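You operate a simulated robot arm through the tools that you are given. There is no shell and no other tool.

You are at the controls of a simulated robot arm. One attempt, no reset.

## Task
The motor plugs are crossed: put purple in TILT and cream in ROLL, then jog TILT to 1.
Fine: switch the motors off while you move plugs and on again after; SPARE may hold one meanwhile and ends empty; axis knob on TILT.

The check looks at the end state, three seconds after you hand in, the way a careful person would. Anything else that was tipped, shoved, dropped, spilled or broken makes it a failure.

## Robot
A 7-joint arm with a two-finger parallel gripper, fixed in place. Base frame: the origin is on the floor under the middle of its stand, x ahead of it, y to its left, z up; the work surface is at about z = 82.1. Readings come in cm, degrees, newtons and seconds.
With the tool pointing down near the work surface it reaches from about 10 to 66 cm from the base axis. Its first joint turns from -66.0 to 66.0 degrees. Payload 1.57 kg.
Tool frame: the origin (TCP) lies between the finger pads and is the grasp point; the fingertips stand 3 cm ahead of it; z points along the fingers, y is the line along which they close. The gripper opens to 8 cm. The fingers are 1.7 cm wide and 1.2 cm thick; the gripper's body (4 by 8.2 cm) begins 8 cm behind the TCP.
Orientation is that of the tool frame in the base frame, as a unit quaternion [x, y, z, w]. With the fingers straight down and closing along the base's y, the tool's x points along the base's -x, its y along +y and its z along -z.

## Interface
- The arm moves only by the tool send_rows. Its argument "targets" is a list of rows, each an object of numbers (a shift or turn left out is 0, a gripper value left out holds the last): "claw": the gripper command, from -1 (shut) to 1 (fully open), values between in proportion; "tx", "ty", "tz": the shift along the tool's x, y, z in cm; "ax", "ay", "az": the turn, a rotation vector about the tool's x, y, z in degrees. In form: [{"claw": .., "tx": .., "ty": .., "tz": .., "ax": .., "ay": .., "az": ..}, ...]. A call has 1 to 20 rows; each row is the pose to reach, as a shift and turn from the pose commanded when the call began, along the tool's axes at that moment. Rows are played at 5 a second. More than 5 cm and 8.6 degrees between two rows, or a gripper value outside its range, and nothing of the call is played. Where a pose cannot be reached the arm comes as near as it can. A force on the tool above 40 N (or 10 N above the force at the start of the call, whichever is more), or a blocked arm, ends the call early, and 0.2 s more pass. Each finger travels about 7.2 cm/s and halts on what it meets, pressing with about 41 N; the grip force reading is that of the motor and also rises with nothing between the fingers. The clock runs only during rows and for 0.2 s after the last one: add rows that repeat a pose to give the fingers time. The reply holds the time, the measured pose of the TCP, the force on the tool along the base axes, the opening and the grip force, in the units named above and with some noise, with the torque about the TCP (base axes, N m) and any sound that the robot's microphone picked up.
- Cameras (640 x 400 px; columns grow to the right, rows downward): "scene" is fixed at [4.14, 42.44, 142]; the picture's right is [-0.88, -0.48, 0.00], its down [-0.29, 0.53, -0.79] and it looks along [0.38, -0.70, -0.61] (base axes); focal length 348 px, centre (320, 200). "wrist" rides on the gripper at [7.2, -0.7, -12.2] in the tool frame; the picture's right is [0.09, 1.00, 0.00], its down [-0.84, 0.08, -0.54] and it looks along [-0.54, 0.05, 0.84] (tool axes); focal length 238 px, centre (320, 200). There is no depth. A picture from a camera that has moved, and an enlarged one, comes with that camera's place and axes in the base frame and with its lens.
- grab_frame(camera): a new picture of that camera. The clock stands still meanwhile.
- inspect(camera, box): a new picture of the part [left, top, right, bottom] of that camera's present view, enlarged. The clock stands still meanwhile.
- hand_in(): hands the job in; it is judged then, once.

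Nothing tells you positions but the pictures and the camera data. Unless the task says otherwise, let go and move clear before handing in.

The tools are called as name(argument=value, ...) on one line, values as JSON. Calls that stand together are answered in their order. send_rows: Moves the arm, as the interface text tells. Its arguments: {"type":"object","properties":{"targets":{"type":"array"}},"required":["targets"]} The other tools are called the same way: grab_frame (camera) takes a picture; inspect (camera, box) takes an enlarged picture of a part of a camera's view; hand_in () hands the job in.

At the start:

```text
t: 0.0
eef_pos: [38.16, 6.79, 117.31]
ee_rot: [-0.001, 1.0, 0.0, -0.001]
ft_force: [0.5, -0.3, 0.1]
torque: [0.04, 0.0, -0.01]
gripper_width: 8.01
grasp_force: 0.1
```

scene: 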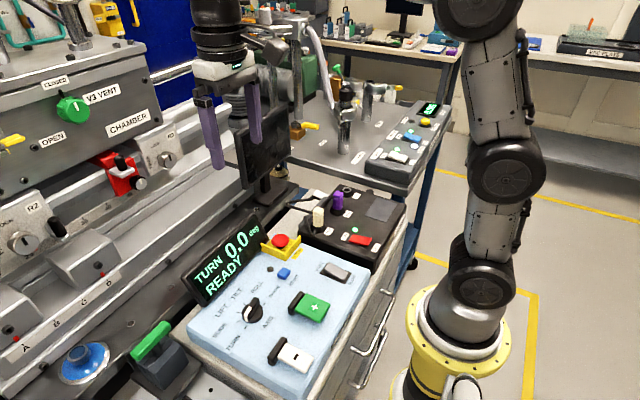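
wrist: 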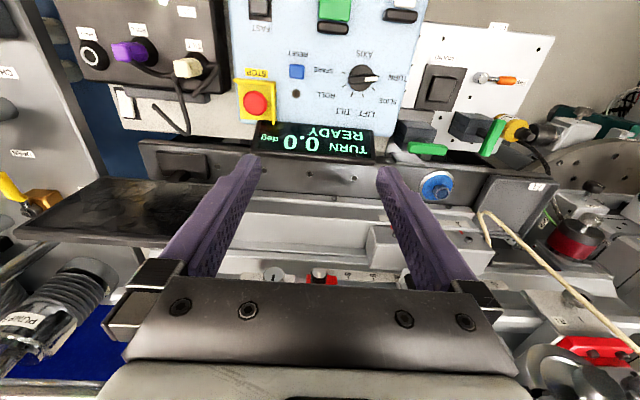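

I see a light-blue control panel with a display, an axis knob, and a dark box with purple and cream plugs. I'll take closer looks before moving.

inspect(camera="scene", box=[180, 180, 420, 400])

inspect(camera="scene", box=[280, 170, 420, 280])

inspect(camera="wrist", box=[60, 0, 260, 150])

inspect(camera="wrist", box=[230, 0, 430, 160])

```text
1.82 times, centred on (300, 290) of scene
camera zoom: at [4.14, 42.44, 142.0], right [-0.88, -0.48, 0.0], down [-0.29, 0.53, -0.79], along [0.38, -0.7, -0.61], focal length 632 px, centre (356, 36)
```

zoom: 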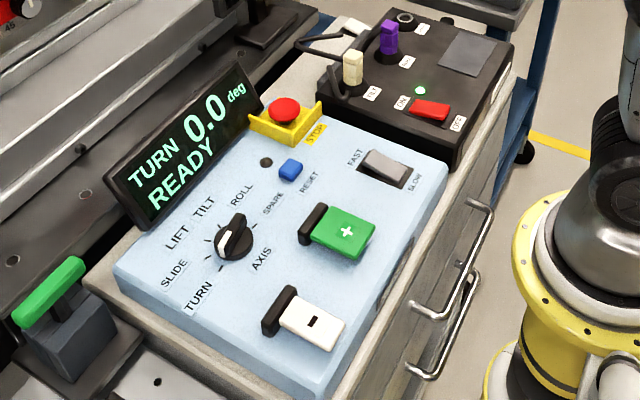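

```text
3.64 times, centred on (350, 225) of scene
camera zoom: at [4.14, 42.44, 142.0], right [-0.88, -0.48, 0.0], down [-0.29, 0.53, -0.79], along [0.38, -0.7, -0.61], focal length 1264 px, centre (211, 109)
```

zoom: 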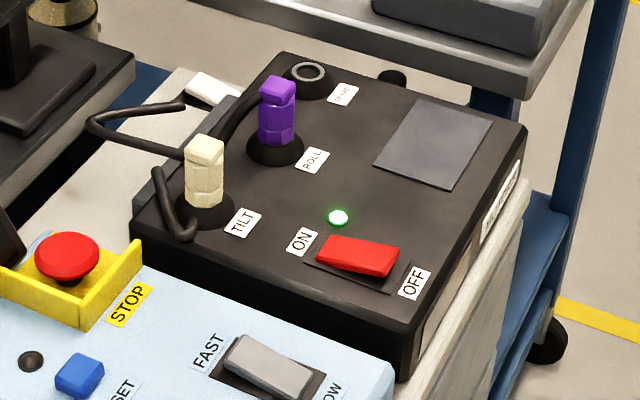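

```text
2.67 times, centred on (160, 75) of wrist
camera zoom: at [30.96, 6.01, 129.46], right [-0.09, 1.0, 0.0], down [0.84, 0.08, 0.54], along [0.54, 0.05, -0.84], focal length 636 px, centre (747, 533)
```

zoom: 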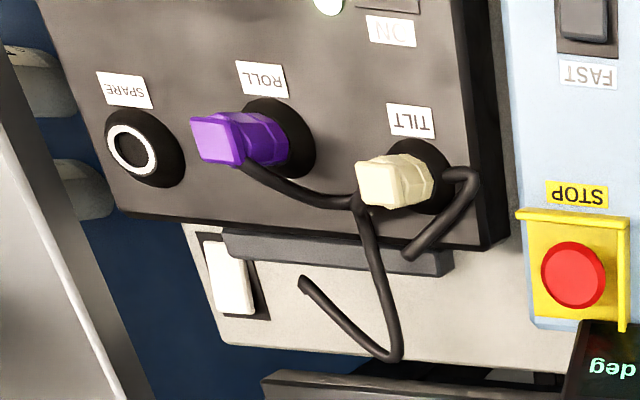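

```text
2.50 times, centred on (330, 80) of wrist
camera zoom: at [30.96, 6.01, 129.46], right [-0.09, 1.0, 0.0], down [0.84, 0.08, 0.54], along [0.54, 0.05, -0.84], focal length 596 px, centre (295, 500)
```

zoom: 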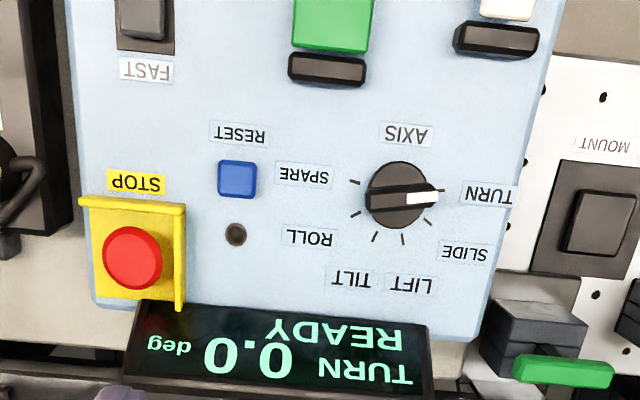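

The motor box (cream plug in TILT, purple in ROLL, SPARE empty, red rocker ON) lies around x≈35, y≈-15 to -30, and the knob panel lies around y≈0 to 20. I'll move over the box at a safe height to look at it closely.

send_rows(targets=[{"tx": 1.5, "ty": -3, "tz": 1}, {"tx": 3, "ty": -6, "tz": 2}, {"tx": 4.5, "ty": -9, "tz": 3}, {"tx": 6, "ty": -12, "tz": 4}, {"tx": 7.5, "ty": -15, "tz": 5}, {"tx": 9, "ty": -18, "tz": 6}, {"tx": 10.5, "ty": -21, "tz": 7}, {"tx": 12, "ty": -24, "tz": 8}, {"tx": 13, "ty": -26, "tz": 9}, {"tx": 13, "ty": -26, "tz": 9}])

grab_frame(camera="wrist")

grab_frame(camera="scene")

```text
t: 2.2
eef_pos: [25.13, -19.26, 108.15]
ee_rot: [0.0, 1.0, -0.001, 0.001]
ft_force: [0.3, 0.1, -0.6]
torque: [-0.01, 0.01, 0.02]
gripper_width: 8.01
grasp_force: 0.0
```

```text
taken
camera wrist: at [17.94, -19.88, 120.32], right [-0.09, 1.0, 0.0], down [0.84, 0.08, 0.54], along [0.54, 0.05, -0.84], focal length 238 px, centre (320, 200)
```

wrist: 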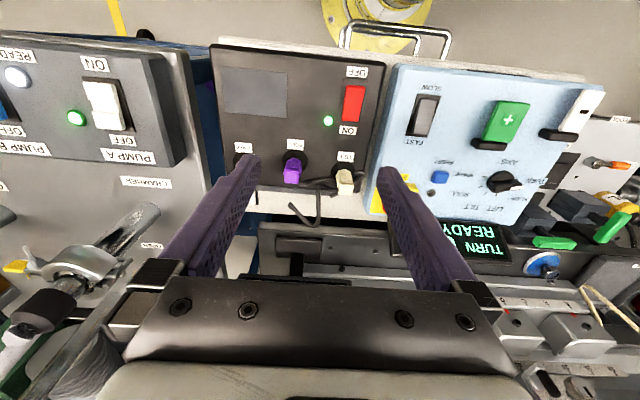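

```text
taken
```

scene: 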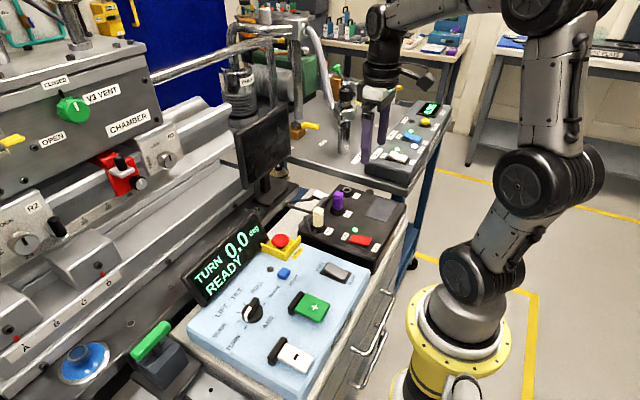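

inspect(camera="wrist", box=[210, 50, 400, 240])

inspect(camera="wrist", box=[370, 60, 620, 260])

inspect(camera="scene", box=[180, 220, 380, 400])

```text
2.11 times, centred on (305, 145) of wrist
camera zoom: at [17.94, -19.88, 120.32], right [-0.09, 1.0, 0.0], down [0.84, 0.08, 0.54], along [0.54, 0.05, -0.84], focal length 502 px, centre (352, 316)
```

zoom: 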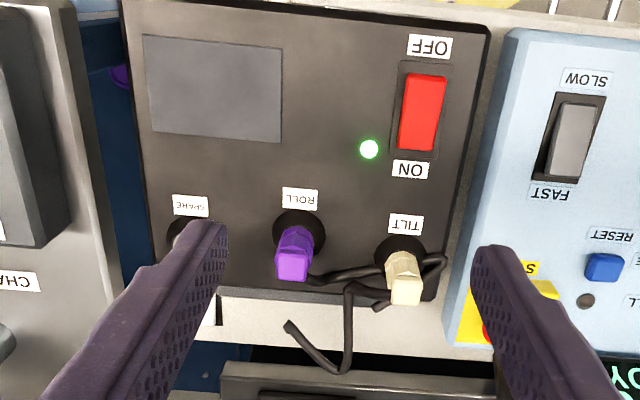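

```text
2.00 times, centred on (495, 160) of wrist
camera zoom: at [17.94, -19.88, 120.32], right [-0.09, 1.0, 0.0], down [0.84, 0.08, 0.54], along [0.54, 0.05, -0.84], focal length 477 px, centre (-30, 280)
```

zoom: 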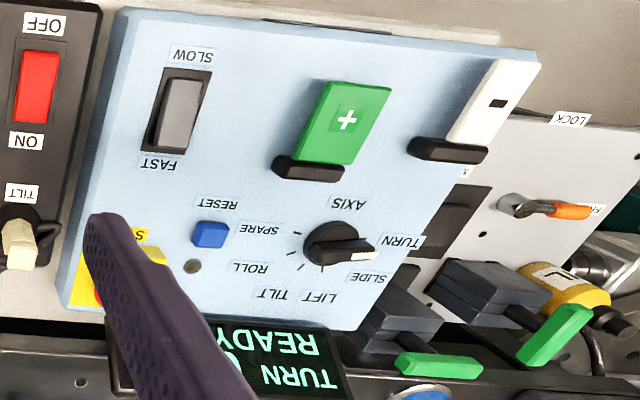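

```text
2.22 times, centred on (280, 310) of scene
camera zoom: at [4.14, 42.44, 142.0], right [-0.88, -0.48, 0.0], down [-0.29, 0.53, -0.79], along [0.38, -0.7, -0.61], focal length 772 px, centre (409, -44)
```

zoom: 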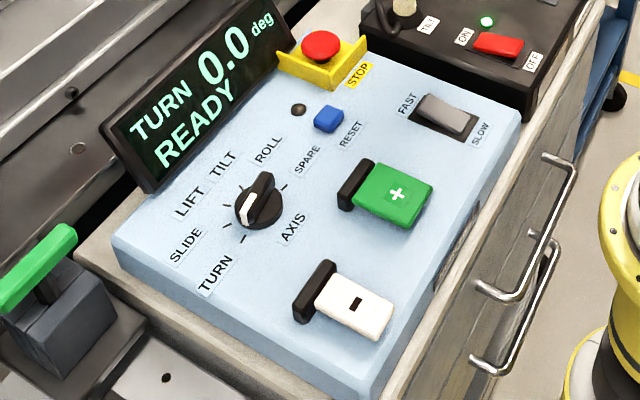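

The sockets run along y, about 8 cm apart, with the tops of the plugs near z≈88.6. I'll go a bit nearer to see the plugs, cables and collars in detail.

send_rows(targets=[{"tx": -2, "ty": 0, "tz": 2}, {"tx": -4, "ty": 0, "tz": 4}, {"tx": -6, "ty": 0, "tz": 6}, {"tx": -7, "ty": 0, "tz": 8}, {"tx": -7, "ty": 0, "tz": 9}, {"tx": -7, "ty": 0, "tz": 9}])

grab_frame(camera="wrist")

inspect(camera="wrist", box=[220, 60, 420, 200])

inspect(camera="scene", box=[280, 170, 420, 280])

```text
t: 3.6
eef_pos: [32.17, -19.37, 99.26]
ee_rot: [0.0, 1.0, 0.001, -0.001]
ft_force: [-0.1, 0.6, -0.5]
torque: [0.02, 0.0, 0.02]
gripper_width: 7.99
grasp_force: 0.0
```

```text
taken
camera wrist: at [24.95, -20.05, 111.39], right [-0.09, 1.0, 0.0], down [0.84, 0.08, 0.54], along [0.54, 0.05, -0.84], focal length 238 px, centre (320, 200)
```

wrist: 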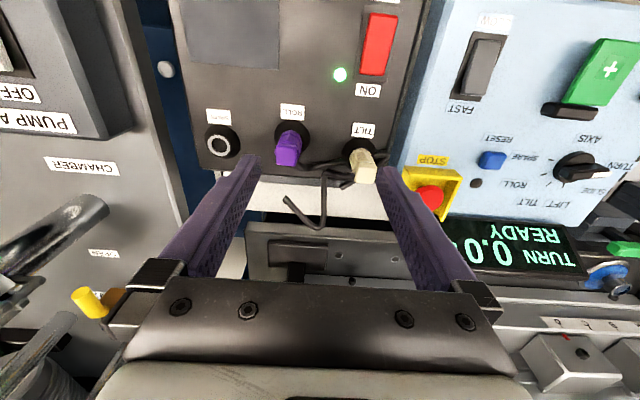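

```text
2.86 times, centred on (320, 130) of wrist
camera zoom: at [24.95, -20.05, 111.39], right [-0.09, 1.0, 0.0], down [0.84, 0.08, 0.54], along [0.54, 0.05, -0.84], focal length 681 px, centre (320, 400)
```

zoom: 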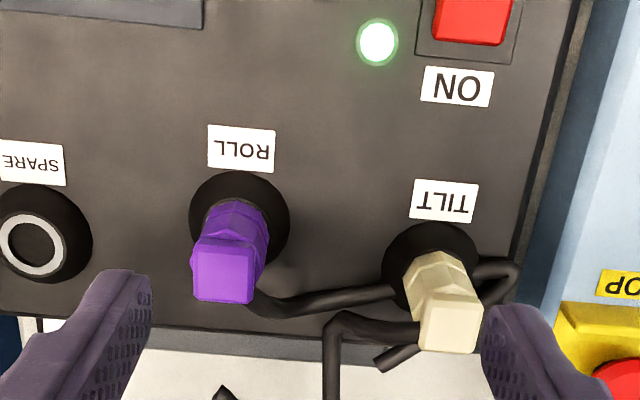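

```text
3.64 times, centred on (350, 225) of scene
camera zoom: at [4.14, 42.44, 142.0], right [-0.88, -0.48, 0.0], down [-0.29, 0.53, -0.79], along [0.38, -0.7, -0.61], focal length 1264 px, centre (211, 109)
```

zoom: 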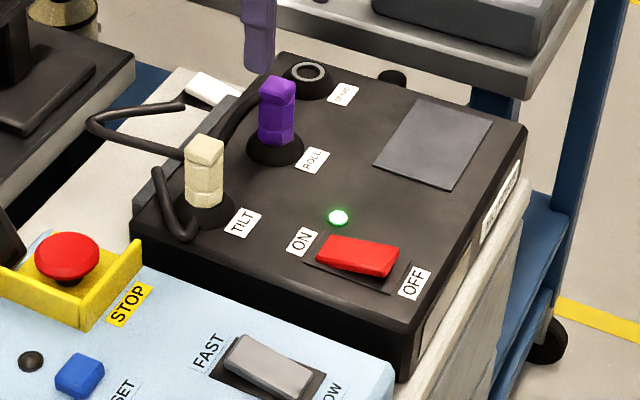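

I want to see how the cables leave the plugs, so I'm zooming further before touching anything.

inspect(camera="wrist", box=[330, 130, 410, 190])

inspect(camera="wrist", box=[260, 120, 350, 235])

inspect(camera="scene", box=[295, 180, 365, 240])

inspect(camera="scene", box=[320, 215, 390, 285])

```text
6.67 times, centred on (370, 160) of wrist
camera zoom: at [24.95, -20.05, 111.39], right [-0.09, 1.0, 0.0], down [0.84, 0.08, 0.54], along [0.54, 0.05, -0.84], focal length 1589 px, centre (-13, 467)
```

zoom: 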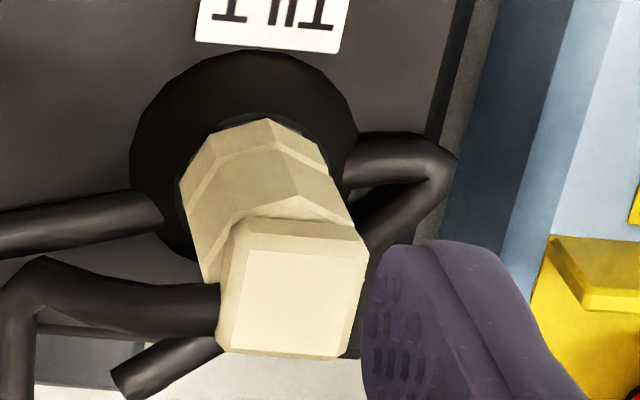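

```text
3.48 times, centred on (305, 178) of wrist
camera zoom: at [24.95, -20.05, 111.39], right [-0.09, 1.0, 0.0], down [0.84, 0.08, 0.54], along [0.54, 0.05, -0.84], focal length 829 px, centre (372, 278)
```

zoom: 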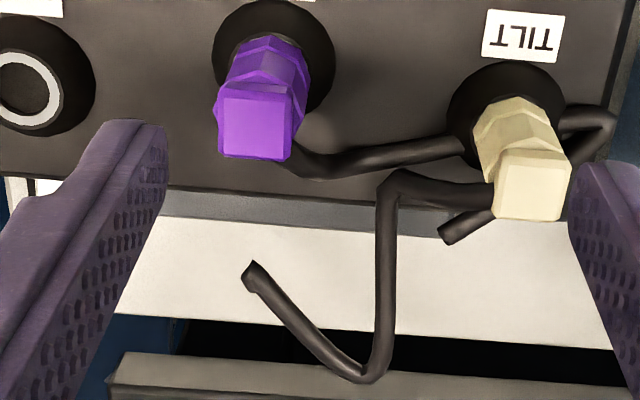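

```text
6.67 times, centred on (330, 210) of scene
camera zoom: at [4.14, 42.44, 142.0], right [-0.88, -0.48, 0.0], down [-0.29, 0.53, -0.79], along [0.38, -0.7, -0.61], focal length 2318 px, centre (253, 133)
```

zoom: 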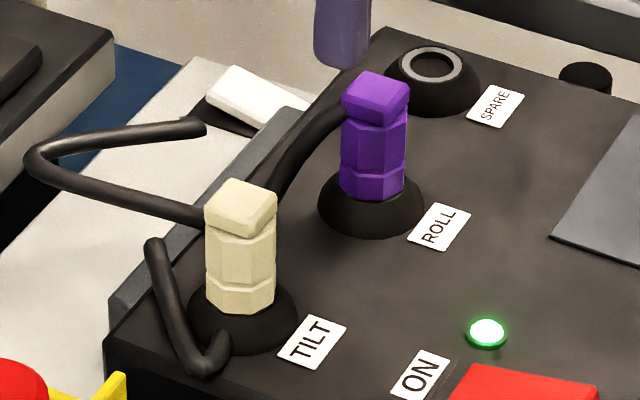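

```text
5.71 times, centred on (355, 250) of scene
camera zoom: at [4.14, 42.44, 142.0], right [-0.88, -0.48, 0.0], down [-0.29, 0.53, -0.79], along [0.38, -0.7, -0.61], focal length 1986 px, centre (120, -86)
```

zoom: 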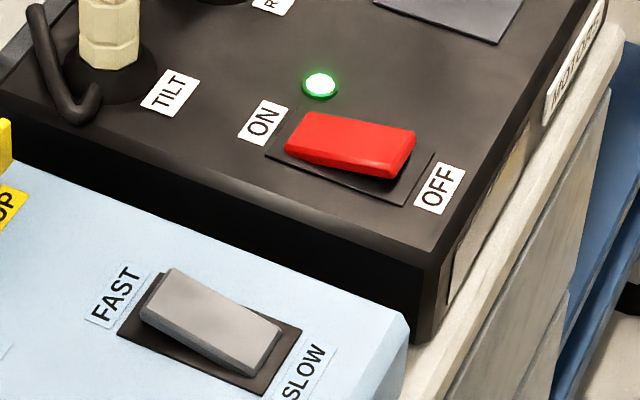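

The red motor rocker is ON with its OFF end raised, at about x≈22.4, y≈-14.8. Each plug's cable leaves on the far (+x) face, so gripping along y should work. I'll close the gripper and hover above the OFF end of the rocker.

send_rows(targets=[{"claw": -1, "tx": 2.5, "ty": 1, "tz": 0}, {"claw": -1, "tx": 5, "ty": 2, "tz": 0}, {"claw": -1, "tx": 7.5, "ty": 3.5, "tz": 0}, {"claw": -1, "tx": 9.6, "ty": 4.6, "tz": 1}, {"claw": -1, "tx": 9.6, "ty": 4.6, "tz": 4}, {"claw": -1, "tx": 9.6, "ty": 4.6, "tz": 6}, {"claw": -1, "tx": 9.6, "ty": 4.6, "tz": 6}, {"claw": -1, "tx": 9.6, "ty": 4.6, "tz": 6}])

grab_frame(camera="wrist")

inspect(camera="scene", box=[300, 170, 420, 280])

```text
t: 5.4
eef_pos: [22.56, -14.73, 93.33]
ee_rot: [0.001, 1.0, 0.001, 0.001]
ft_force: [0.1, -0.7, 0.2]
torque: [0.0, -0.05, 0.03]
gripper_width: 0.02
grasp_force: 21.5
```

```text
taken
camera wrist: at [15.3, -15.45, 105.5], right [-0.09, 1.0, 0.0], down [0.84, 0.08, 0.54], along [0.54, 0.05, -0.84], focal length 238 px, centre (320, 200)
```

wrist: 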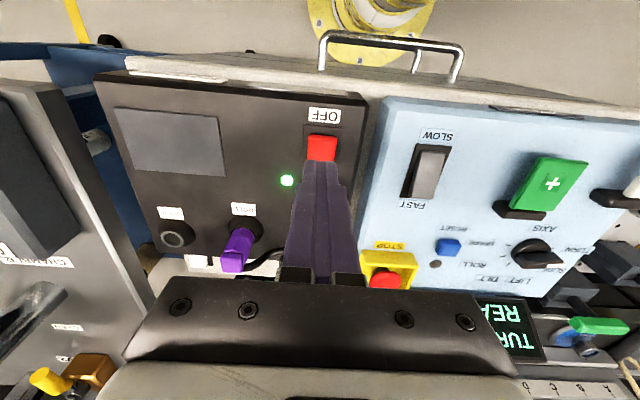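

```text
3.64 times, centred on (360, 225) of scene
camera zoom: at [4.14, 42.44, 142.0], right [-0.88, -0.48, 0.0], down [-0.29, 0.53, -0.79], along [0.38, -0.7, -0.61], focal length 1264 px, centre (174, 109)
```

zoom: 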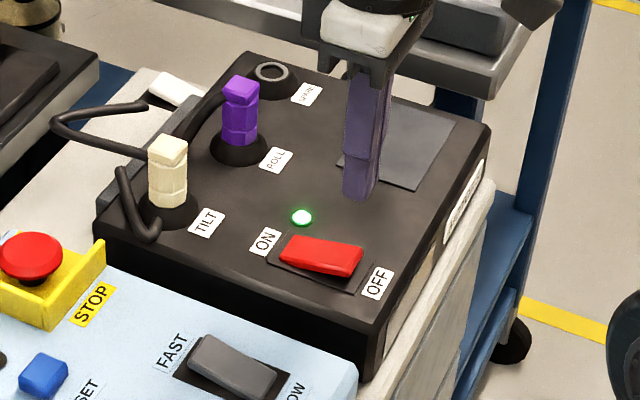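

The closed fingertips are over the raised OFF end. I'll descend in small steps and watch the force.

send_rows(targets=[{"claw": -1, "tz": 1.5}, {"claw": -1, "tz": 3}, {"claw": -1, "tz": 3.8}, {"claw": -1, "tz": 4.2}, {"claw": -1, "tz": 4.5}, {"claw": -1, "tz": 4.8}, {"claw": -1, "tz": 5.0}])

inspect(camera="scene", box=[300, 170, 420, 280])

```text
t: 7.0
eef_pos: [22.64, -14.71, 88.25]
ee_rot: [0.0, 1.0, 0.0, -0.001]
ft_force: [0.9, 0.2, 0.5]
torque: [0.0, 0.02, 0.01]
gripper_width: 0.0
grasp_force: 21.3
```

```text
3.64 times, centred on (360, 225) of scene
camera zoom: at [4.14, 42.44, 142.0], right [-0.88, -0.48, 0.0], down [-0.29, 0.53, -0.79], along [0.38, -0.7, -0.61], focal length 1264 px, centre (174, 109)
```

zoom: 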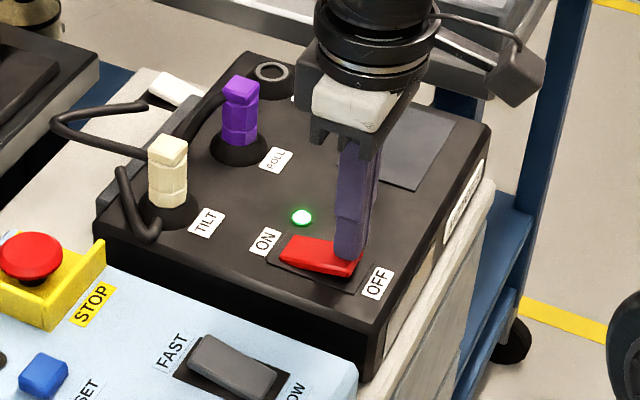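

The tip is just above the OFF end with no contact yet, so I'll continue down in small steps.

send_rows(targets=[{"claw": -1, "tz": 0.2}, {"claw": -1, "tz": 0.4}, {"claw": -1, "tz": 0.6}, {"claw": -1, "tz": 0.6}])

inspect(camera="scene", box=[300, 170, 420, 280])

```text
t: 8.0
eef_pos: [22.67, -14.56, 87.74]
ee_rot: [0.0, 1.0, 0.0, 0.001]
ft_force: [-1.3, -0.4, 0.3]
torque: [0.0, 0.05, -0.01]
gripper_width: 0.0
grasp_force: 21.6
```

```text
3.64 times, centred on (360, 225) of scene
camera zoom: at [4.14, 42.44, 142.0], right [-0.88, -0.48, 0.0], down [-0.29, 0.53, -0.79], along [0.38, -0.7, -0.61], focal length 1264 px, centre (174, 109)
```

zoom: 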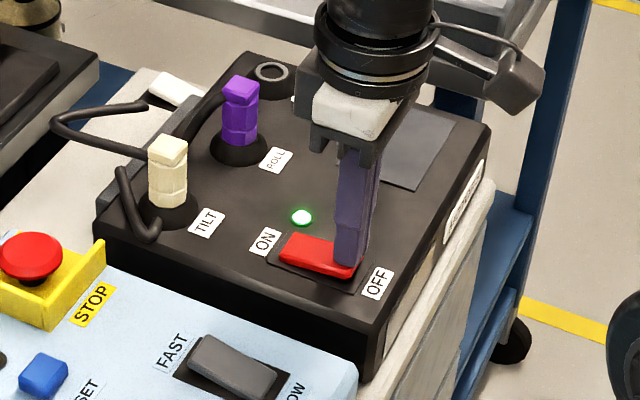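

send_rows(targets=[{"claw": -1, "tz": 0.15}, {"claw": -1, "tz": 0.3}, {"claw": -1, "tz": 0.45}, {"claw": -1, "tz": 0.45}])

inspect(camera="scene", box=[320, 215, 390, 285])

```text
t: 9.0
eef_pos: [22.62, -14.68, 87.21]
ee_rot: [0.001, 1.0, 0.0, 0.0]
ft_force: [-2.0, -1.7, 4.7]
torque: [-0.05, 0.04, -0.07]
gripper_width: 0.02
grasp_force: 21.4
```

```text
5.71 times, centred on (355, 250) of scene
camera zoom: at [4.13, 42.44, 142.0], right [-0.88, -0.48, 0.0], down [-0.29, 0.53, -0.79], along [0.38, -0.7, -0.61], focal length 1986 px, centre (120, -86)
```

zoom: 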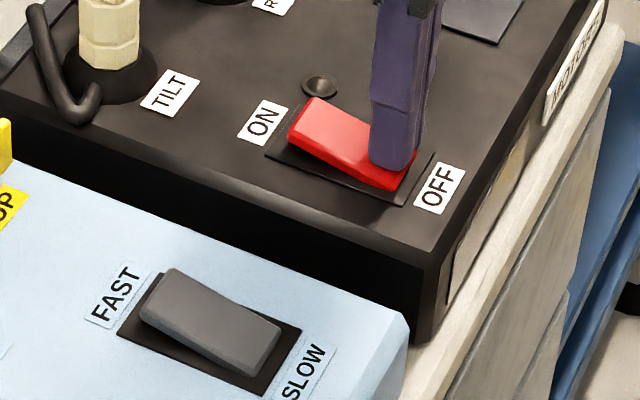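

The LED is out and the rocker has flipped to OFF. Now I'll lift, open the gripper, and hover over the cream plug to measure socket offsets.

send_rows(targets=[{"claw": -1, "tz": -1}, {"claw": -1, "tz": -4}, {"claw": -1, "tz": -8}, {"claw": -1, "tz": -11}, {"claw": 1, "tz": -11, "tx": -4}, {"claw": 1, "tz": -11, "tx": -8}, {"claw": 1, "tz": -11, "tx": -11, "ty": 0.4}, {"claw": 1, "tz": -11, "tx": -12.6, "ty": 0.4}, {"claw": 1, "tz": -11, "tx": -12.6, "ty": 0.4}])

grab_frame(camera="wrist")

inspect(camera="wrist", box=[260, 90, 380, 190])

inspect(camera="scene", box=[180, 170, 420, 320])

```text
t: 11.0
eef_pos: [35.04, -14.2, 98.47]
ee_rot: [0.0, 1.0, 0.0, -0.001]
ft_force: [-0.4, 0.0, -0.5]
torque: [-0.03, -0.01, 0.0]
gripper_width: 8.01
grasp_force: 0.1
```

```text
taken
camera wrist: at [27.78, -14.94, 110.59], right [-0.09, 1.0, 0.0], down [0.84, 0.08, 0.54], along [0.54, 0.05, -0.84], focal length 238 px, centre (320, 200)
```

wrist: 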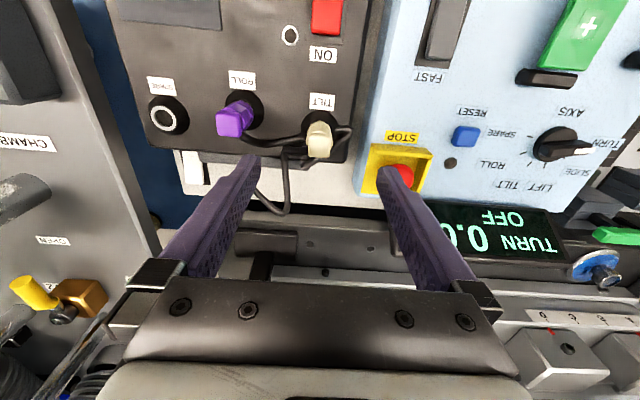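

```text
4.00 times, centred on (320, 140) of wrist
camera zoom: at [27.78, -14.94, 110.59], right [-0.09, 1.0, 0.0], down [0.84, 0.08, 0.54], along [0.54, 0.05, -0.84], focal length 953 px, centre (320, 440)
```

zoom: 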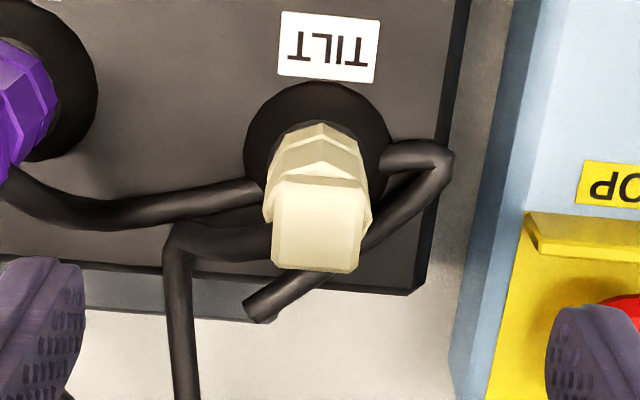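

```text
2.67 times, centred on (300, 245) of scene
camera zoom: at [4.14, 42.44, 142.0], right [-0.88, -0.48, 0.0], down [-0.29, 0.53, -0.79], along [0.38, -0.7, -0.61], focal length 927 px, centre (373, 80)
```

zoom: 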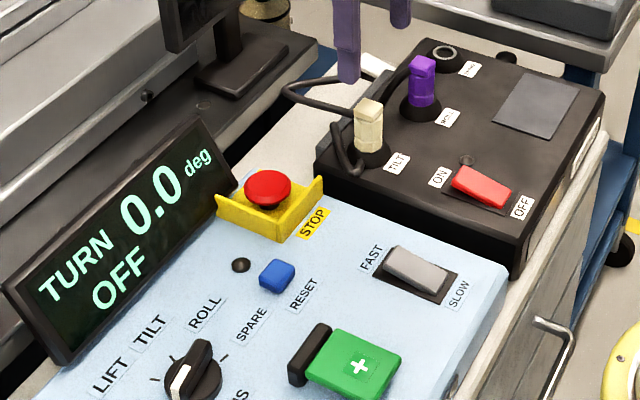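

The display says OFF. Next I'll shift along the socket row by my estimated offsets and compare the pictures, to get accurate socket-to-socket displacements.

send_rows(targets=[{"claw": 1, "ty": -3}, {"claw": 1, "ty": -6}, {"claw": 1, "ty": -8.3}, {"claw": 1, "ty": -8.3}, {"claw": 1, "ty": -8.3}])

inspect(camera="wrist", box=[260, 90, 380, 190])

send_rows(targets=[{"claw": 1, "ty": -3}, {"claw": 1, "ty": -6}, {"claw": 1, "ty": -8.2}, {"claw": 1, "ty": -8.2}, {"claw": 1, "ty": -8.2}])

inspect(camera="wrist", box=[260, 90, 380, 190])

```text
t: 12.2
eef_pos: [35.14, -22.56, 98.24]
ee_rot: [0.0, 1.0, 0.0, 0.0]
ft_force: [0.8, 0.4, 0.1]
torque: [-0.01, 0.0, 0.02]
gripper_width: 7.97
grasp_force: 0.1
```

```text
4.00 times, centred on (320, 140) of wrist
camera zoom: at [27.87, -23.25, 110.4], right [-0.09, 1.0, 0.0], down [0.84, 0.08, 0.54], along [0.54, 0.05, -0.84], focal length 953 px, centre (320, 440)
```

zoom: 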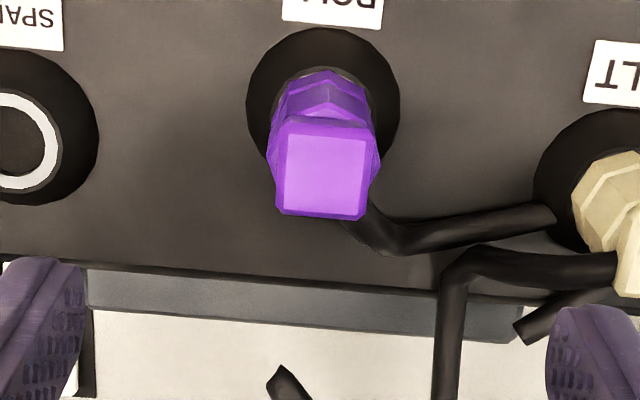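

```text
t: 13.4
eef_pos: [35.15, -30.69, 98.42]
ee_rot: [0.0, 1.0, 0.0, 0.0]
ft_force: [1.2, 0.2, 0.0]
torque: [-0.01, 0.01, 0.01]
gripper_width: 8.01
grasp_force: 0.1
```

```text
4.00 times, centred on (320, 140) of wrist
camera zoom: at [27.94, -31.45, 110.59], right [-0.09, 1.0, 0.0], down [0.84, 0.08, 0.54], along [0.54, 0.05, -0.84], focal length 953 px, centre (320, 440)
```

zoom: 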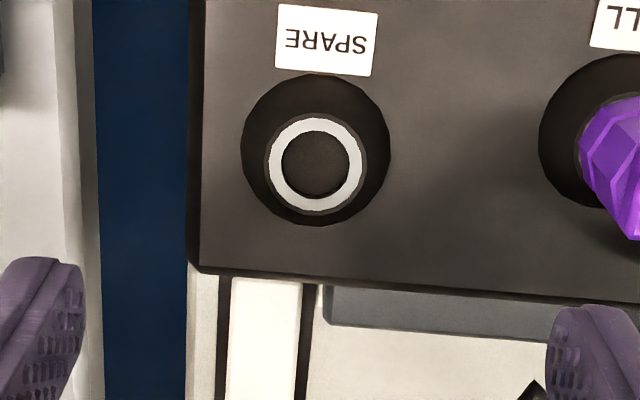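

Relative to TILT, SPARE is about (-0.1, -16.5) and ROLL about (-1.3, -8.2). The STOP shroud stands close on the +y side, so I'll open only partway and descend on the cream plug.

send_rows(targets=[{"claw": 0.2, "ty": 3}, {"claw": 0.2, "ty": 6}, {"claw": 0.2, "ty": 9}, {"claw": 0.2, "ty": 12}, {"claw": 0.2, "ty": 15}, {"claw": 0.2, "ty": 16.5, "tx": -0.1}, {"claw": 0.2, "ty": 16.5, "tx": -0.1}, {"claw": 0.2, "ty": 16.5, "tx": -0.1, "tz": 2}, {"claw": 0.2, "ty": 16.5, "tx": -0.1, "tz": 4}, {"claw": 0.2, "ty": 16.5, "tx": -0.1, "tz": 6}, {"claw": 0.2, "ty": 16.5, "tx": -0.1, "tz": 6}])

grab_frame(camera="wrist")

inspect(camera="scene", box=[270, 150, 390, 250])

```text
t: 15.8
eef_pos: [35.36, -14.22, 92.24]
ee_rot: [0.0, 1.0, -0.001, 0.001]
ft_force: [0.6, 0.3, 0.3]
torque: [-0.02, 0.0, 0.01]
gripper_width: 4.76
grasp_force: 0.1
```

```text
taken
camera wrist: at [28.07, -14.97, 104.39], right [-0.09, 1.0, 0.0], down [0.84, 0.08, 0.54], along [0.54, 0.05, -0.84], focal length 238 px, centre (320, 200)
```

wrist: 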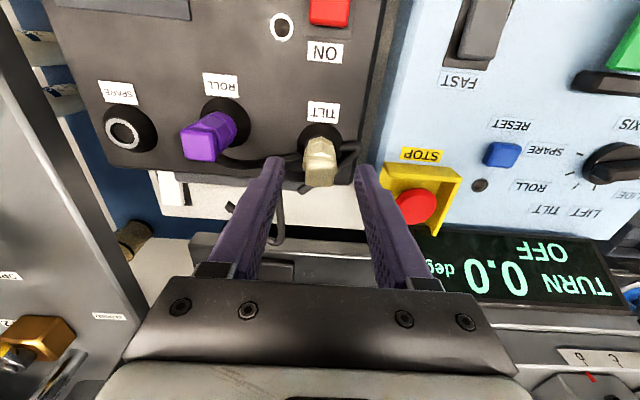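

```text
4.00 times, centred on (330, 200) of scene
camera zoom: at [4.14, 42.44, 142.0], right [-0.88, -0.48, 0.0], down [-0.29, 0.53, -0.79], along [0.38, -0.7, -0.61], focal length 1390 px, centre (280, 200)
```

zoom: 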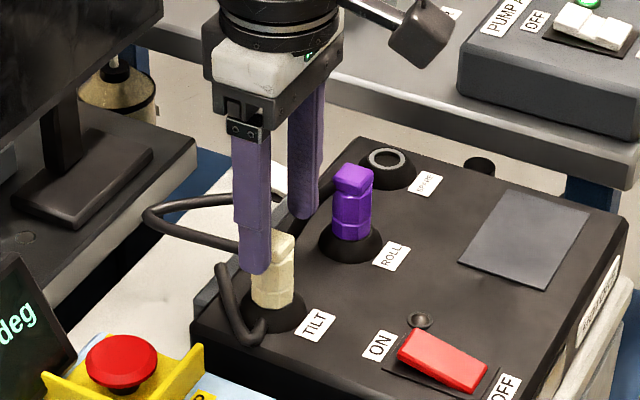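

The cream plug is centred between the fingers. I'll go down to grasp height.

send_rows(targets=[{"claw": 0.2, "tz": 1}, {"claw": 0.2, "tz": 2}, {"claw": 0.2, "tz": 2.8}, {"claw": 0.2, "tz": 3.3}, {"claw": 0.2, "tz": 3.3}])

inspect(camera="scene", box=[290, 170, 370, 240])

inspect(camera="wrist", box=[240, 100, 400, 240])

```text
t: 17.0
eef_pos: [35.38, -14.17, 88.96]
ee_rot: [0.0, 1.0, 0.0, 0.001]
ft_force: [0.5, 0.3, 0.0]
torque: [-0.03, 0.01, 0.01]
gripper_width: 4.79
grasp_force: 0.0
```

```text
5.71 times, centred on (330, 205) of scene
camera zoom: at [4.14, 42.44, 142.0], right [-0.88, -0.48, 0.0], down [-0.29, 0.53, -0.79], along [0.38, -0.7, -0.61], focal length 1986 px, centre (263, 171)
```

zoom: 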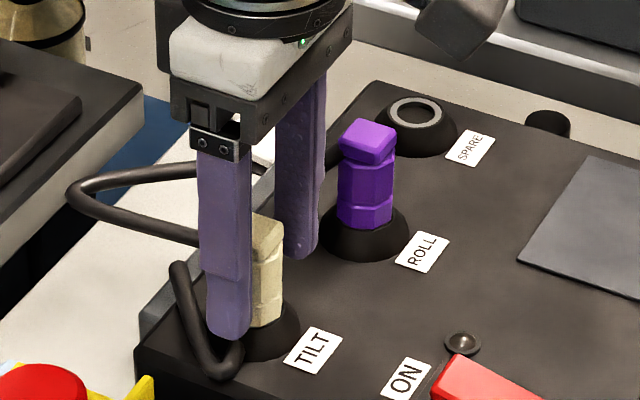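

```text
2.86 times, centred on (320, 170) of wrist
camera zoom: at [27.98, -14.93, 101.09], right [-0.09, 1.0, 0.0], down [0.84, 0.08, 0.54], along [0.54, 0.05, -0.84], focal length 681 px, centre (320, 286)
```

zoom: 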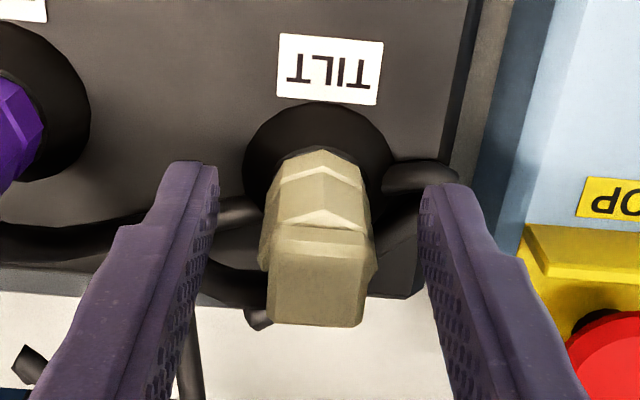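

The fingers straddle the cream plug with the tips just above the collar. Closing now.

send_rows(targets=[{"claw": -0.2}, {"claw": -0.6}, {"claw": -1}, {"claw": -1}, {"claw": -1}])

inspect(camera="wrist", box=[240, 100, 400, 240])

```text
t: 18.2
eef_pos: [35.17, -14.26, 89.1]
ee_rot: [0.0, 1.0, 0.0, 0.0]
ft_force: [-0.7, 0.4, 0.8]
torque: [0.06, 0.03, -0.01]
gripper_width: 2.54
grasp_force: 36.7
```

```text
2.86 times, centred on (320, 170) of wrist
camera zoom: at [27.99, -14.93, 101.12], right [-0.09, 1.0, 0.0], down [0.84, 0.08, 0.54], along [0.54, 0.05, -0.84], focal length 681 px, centre (320, 286)
```

zoom: 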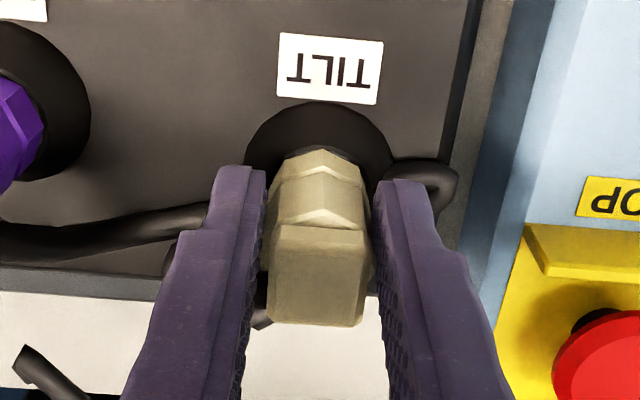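

The plug is gripped at a width of 2.54 cm. I'll pull it straight up slowly.

send_rows(targets=[{"claw": -1, "tz": -0.3}, {"claw": -1, "tz": -0.6}, {"claw": -1, "tz": -1}, {"claw": -1, "tz": -1.5}, {"claw": -1, "tz": -2}, {"claw": -1, "tz": -2}])

inspect(camera="scene", box=[290, 150, 390, 240])

```text
t: 19.6
eef_pos: [35.38, -14.2, 91.11]
ee_rot: [0.0, 1.0, -0.001, 0.0]
ft_force: [-0.4, 0.1, -0.6]
torque: [0.01, 0.02, -0.07]
gripper_width: 2.5
grasp_force: 36.7
```

```text
4.44 times, centred on (340, 195) of scene
camera zoom: at [4.14, 42.44, 142.0], right [-0.88, -0.48, 0.0], down [-0.29, 0.53, -0.79], along [0.38, -0.7, -0.61], focal length 1545 px, centre (231, 222)
```

zoom: 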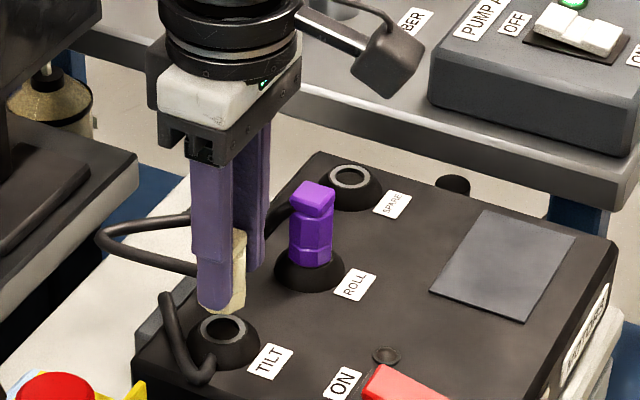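

The cream plug is out of its socket. I'll raise it well clear and carry it over to above SPARE.

send_rows(targets=[{"claw": -1, "tz": -2}, {"claw": -1, "tz": -4}, {"claw": -1, "tz": -6}, {"claw": -1, "tz": -8}, {"claw": -1, "tz": -8, "ty": -2, "tx": 0.12}, {"claw": -1, "tz": -8, "ty": -4.5, "tx": 0.12}, {"claw": -1, "tz": -8, "ty": -7, "tx": 0.12}, {"claw": -1, "tz": -8, "ty": -9.5, "tx": 0.12}, {"claw": -1, "tz": -8, "ty": -12, "tx": 0.12}, {"claw": -1, "tz": -8, "ty": -14.5, "tx": 0.12}, {"claw": -1, "tz": -8, "ty": -16.53, "tx": 0.12}, {"claw": -1, "tz": -8, "ty": -16.53, "tx": 0.12}, {"claw": -1, "tz": -8, "ty": -16.53, "tx": 0.12}])

grab_frame(camera="wrist")

inspect(camera="wrist", box=[260, 90, 380, 190])

inspect(camera="scene", box=[290, 120, 420, 240])

```text
t: 22.4
eef_pos: [34.93, -30.81, 98.95]
ee_rot: [0.0, 1.0, 0.0, 0.0]
ft_force: [-0.5, 0.1, 0.0]
torque: [0.01, 0.01, 0.01]
gripper_width: 2.54
grasp_force: 37.1
```

```text
taken
camera wrist: at [27.71, -31.57, 111.08], right [-0.09, 1.0, 0.0], down [0.84, 0.08, 0.54], along [0.54, 0.05, -0.84], focal length 238 px, centre (320, 200)
```

wrist: 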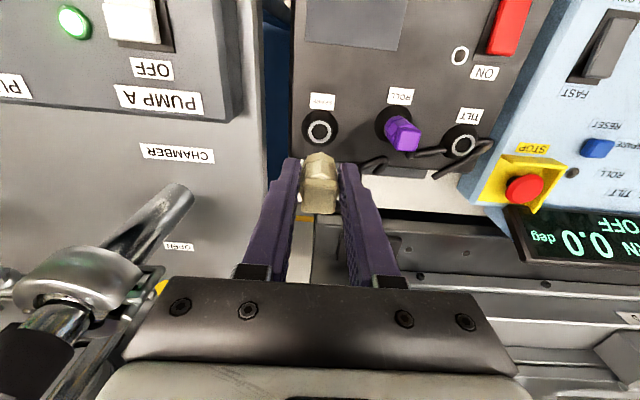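

```text
4.00 times, centred on (320, 140) of wrist
camera zoom: at [27.71, -31.57, 111.08], right [-0.09, 1.0, 0.0], down [0.84, 0.08, 0.54], along [0.54, 0.05, -0.84], focal length 953 px, centre (320, 440)
```

zoom: 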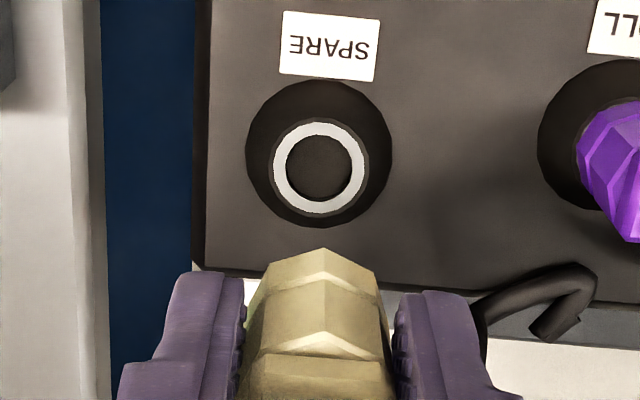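

```text
3.33 times, centred on (355, 180) of scene
camera zoom: at [4.14, 42.44, 142.0], right [-0.88, -0.48, 0.0], down [-0.29, 0.53, -0.79], along [0.38, -0.7, -0.61], focal length 1159 px, centre (203, 267)
```

zoom: 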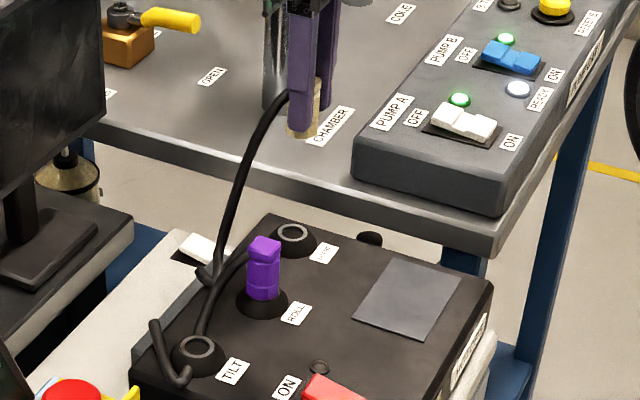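

The cable followed the plug, and the SPARE ring is in line with it. I'll lower to just above the socket and check alignment.

send_rows(targets=[{"claw": -1, "tz": 2}, {"claw": -1, "tz": 4}, {"claw": -1, "tz": 6}, {"claw": -1, "tz": 6.8}, {"claw": -1, "tz": 6.8}])

inspect(camera="wrist", box=[260, 110, 380, 210])

inspect(camera="scene", box=[310, 140, 390, 220])

```text
t: 23.6
eef_pos: [35.11, -30.84, 92.06]
ee_rot: [0.0, 1.0, 0.0, 0.0]
ft_force: [0.3, 0.5, -0.5]
torque: [-0.01, 0.04, 0.0]
gripper_width: 2.5
grasp_force: 37.1
```

```text
4.00 times, centred on (320, 160) of wrist
camera zoom: at [27.91, -31.51, 104.28], right [-0.09, 1.0, 0.0], down [0.84, 0.08, 0.54], along [0.54, 0.05, -0.84], focal length 953 px, centre (320, 360)
```

zoom: 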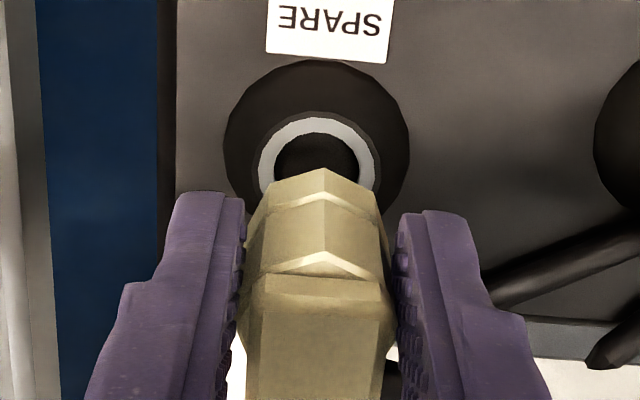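

```text
5.00 times, centred on (350, 180) of scene
camera zoom: at [4.14, 42.44, 142.0], right [-0.88, -0.48, 0.0], down [-0.29, 0.53, -0.79], along [0.38, -0.7, -0.61], focal length 1738 px, centre (170, 300)
```

zoom: 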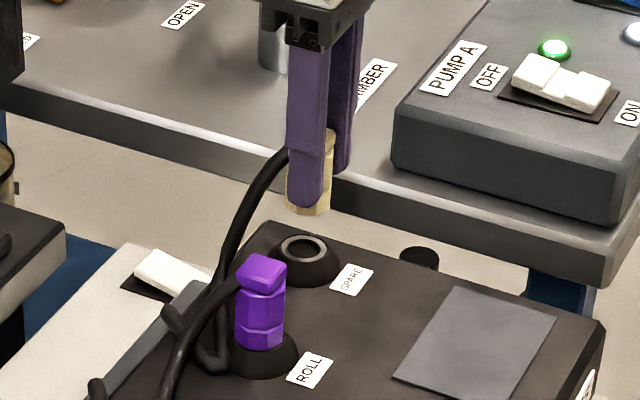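

Alignment looks good to within about a millimetre. I'll lower the plug into SPARE gradually while watching the force.

send_rows(targets=[{"claw": -1, "tz": 0.6}, {"claw": -1, "tz": 1.2}, {"claw": -1, "tz": 1.6}, {"claw": -1, "tz": 2.0}, {"claw": -1, "tz": 2.0}])

inspect(camera="scene", box=[310, 150, 390, 220])

inspect(camera="wrist", box=[260, 110, 380, 210])

```text
t: 24.8
eef_pos: [35.21, -30.8, 90.15]
ee_rot: [0.0, 1.0, -0.001, 0.0]
ft_force: [-0.4, -0.2, -0.9]
torque: [-0.03, 0.02, 0.0]
gripper_width: 2.52
grasp_force: 36.7
```

```text
5.71 times, centred on (350, 185) of scene
camera zoom: at [4.14, 42.44, 142.0], right [-0.88, -0.48, 0.0], down [-0.29, 0.53, -0.79], along [0.38, -0.7, -0.61], focal length 1986 px, centre (149, 286)
```

zoom: 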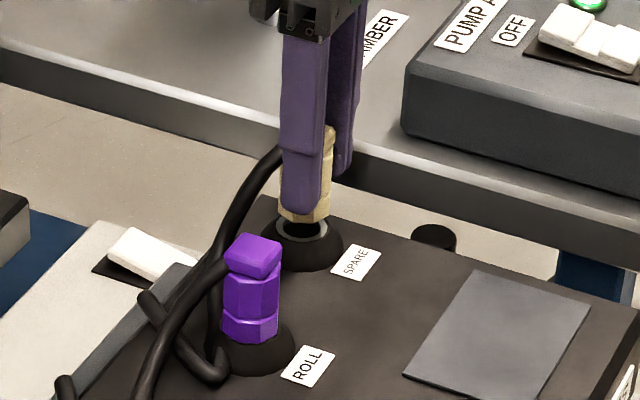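

```text
4.00 times, centred on (320, 160) of wrist
camera zoom: at [27.92, -31.54, 102.27], right [-0.09, 1.0, 0.0], down [0.84, 0.08, 0.54], along [0.54, 0.05, -0.84], focal length 953 px, centre (320, 360)
```

zoom: 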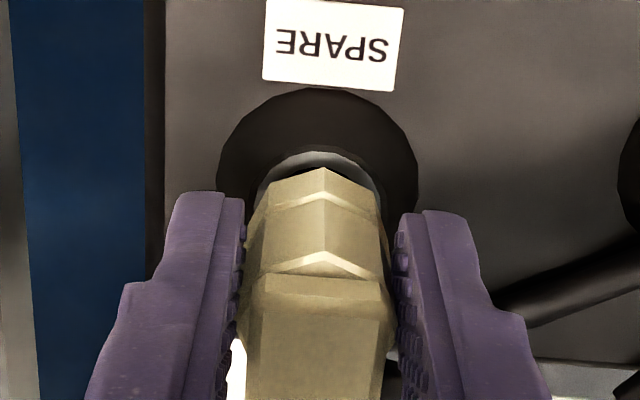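

The plug lines up with the ring from both views. I'll lower the last centimetre.

send_rows(targets=[{"claw": -1, "tz": 0.4}, {"claw": -1, "tz": 0.7}, {"claw": -1, "tz": 1.0}, {"claw": -1, "tz": 1.1}, {"claw": -1, "tz": 1.1}])

inspect(camera="scene", box=[310, 150, 390, 220])

inspect(camera="wrist", box=[260, 110, 380, 210])

```text
t: 26.0
eef_pos: [35.2, -30.95, 89.05]
ee_rot: [0.001, 1.0, 0.0, 0.001]
ft_force: [0.0, 0.6, 1.1]
torque: [-0.01, 0.01, 0.02]
gripper_width: 2.51
grasp_force: 37.1
```

```text
5.71 times, centred on (350, 185) of scene
camera zoom: at [4.14, 42.44, 142.0], right [-0.88, -0.48, 0.0], down [-0.29, 0.53, -0.79], along [0.38, -0.7, -0.61], focal length 1986 px, centre (149, 286)
```

zoom: 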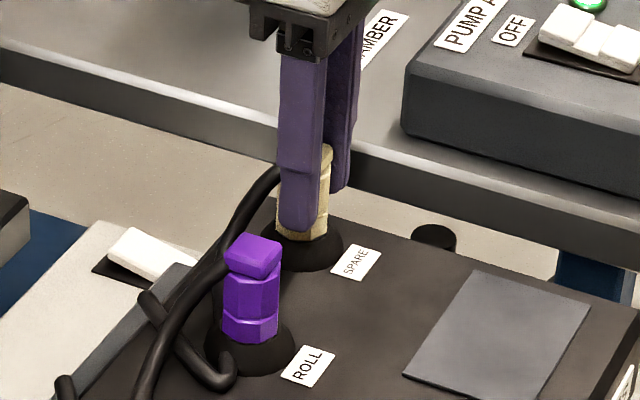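

```text
4.00 times, centred on (320, 160) of wrist
camera zoom: at [27.98, -31.55, 101.21], right [-0.09, 1.0, 0.0], down [0.84, 0.08, 0.54], along [0.54, 0.05, -0.84], focal length 953 px, centre (320, 360)
```

zoom: 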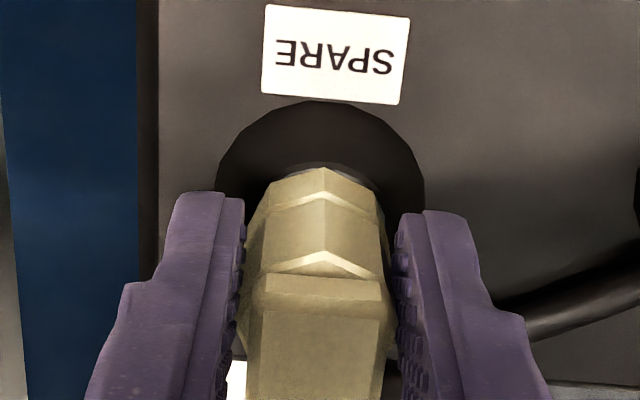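

send_rows(targets=[{"claw": -1, "tz": 0.1}, {"claw": -1, "tz": 0.2}, {"claw": -1, "tz": 0.2}])

```text
t: 26.8
eef_pos: [35.23, -30.87, 88.97]
ee_rot: [-0.001, 1.0, -0.001, 0.0]
ft_force: [-0.7, 0.9, 10.8]
torque: [0.08, -0.02, -0.02]
gripper_width: 2.52
grasp_force: 36.9
```

It is seated: the force rises at the same height it had in TILT. I'll release, lift straight up, and move over the purple plug.

send_rows(targets=[{"claw": -1, "tz": -0.2}, {"claw": -0.2, "tz": -0.2}, {"claw": 0.2, "tz": -0.2}, {"claw": 0.2, "tz": -0.2}, {"claw": 0.2, "tz": -1.2}, {"claw": 0.2, "tz": -3}, {"claw": 0.2, "tz": -6}, {"claw": 0.2, "tz": -9.2}, {"claw": 0.2, "tz": -9.2}])

inspect(camera="scene", box=[310, 150, 390, 220])

grab_frame(camera="wrist")

```text
t: 28.8
eef_pos: [35.24, -30.91, 98.17]
ee_rot: [-0.001, 1.0, 0.0, 0.0]
ft_force: [0.6, -0.6, -0.7]
torque: [0.0, 0.0, -0.01]
gripper_width: 4.79
grasp_force: 0.0
```

```text
5.71 times, centred on (350, 185) of scene
camera zoom: at [4.14, 42.44, 142.0], right [-0.88, -0.48, 0.0], down [-0.29, 0.53, -0.79], along [0.38, -0.7, -0.61], focal length 1986 px, centre (149, 286)
```

zoom: 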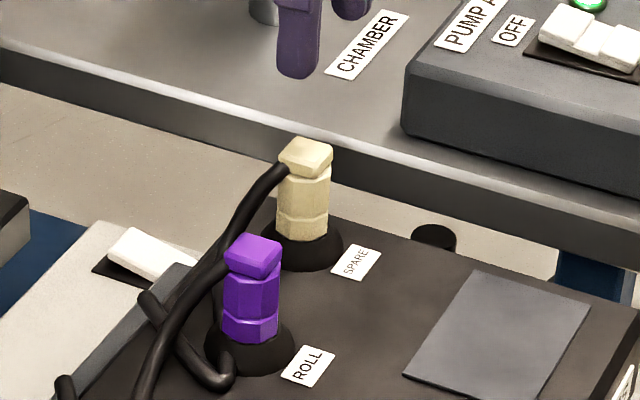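

```text
taken
camera wrist: at [27.98, -31.62, 110.34], right [-0.09, 1.0, 0.0], down [0.84, 0.08, 0.54], along [0.54, 0.05, -0.84], focal length 238 px, centre (320, 200)
```

wrist: 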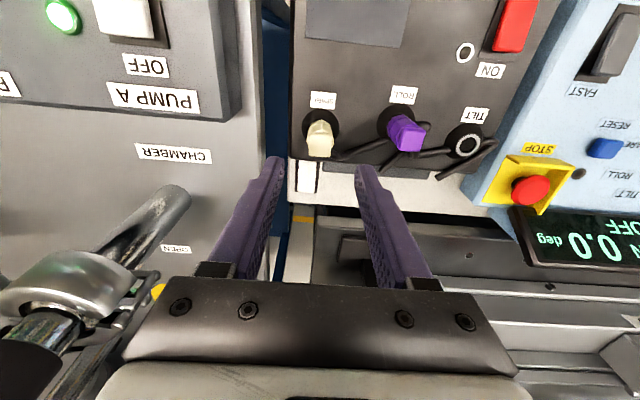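

Cream is standing in SPARE. Now I'll hover above the purple plug and check alignment.

send_rows(targets=[{"claw": 0.2, "ty": 3, "tx": 0.4}, {"claw": 0.2, "ty": 6, "tx": 0.8}, {"claw": 0.2, "ty": 8.33, "tx": 1.2}, {"claw": 0.2, "ty": 8.33, "tx": 1.2}, {"claw": 0.2, "ty": 8.33, "tx": 1.2}])

inspect(camera="wrist", box=[260, 90, 380, 190])

```text
t: 30.0
eef_pos: [34.04, -22.69, 97.91]
ee_rot: [0.001, 1.0, 0.0, 0.0]
ft_force: [0.1, 0.8, -1.0]
torque: [0.02, -0.01, 0.02]
gripper_width: 4.81
grasp_force: 0.1
```

```text
4.00 times, centred on (320, 140) of wrist
camera zoom: at [26.77, -23.17, 110.02], right [-0.09, 1.0, 0.0], down [0.84, 0.08, 0.54], along [0.54, 0.05, -0.84], focal length 953 px, centre (320, 440)
```

zoom: 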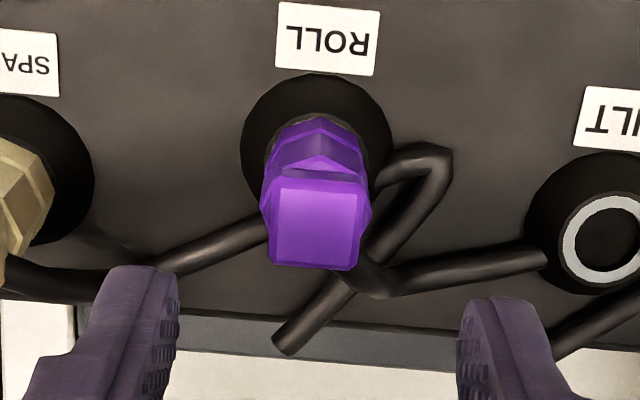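

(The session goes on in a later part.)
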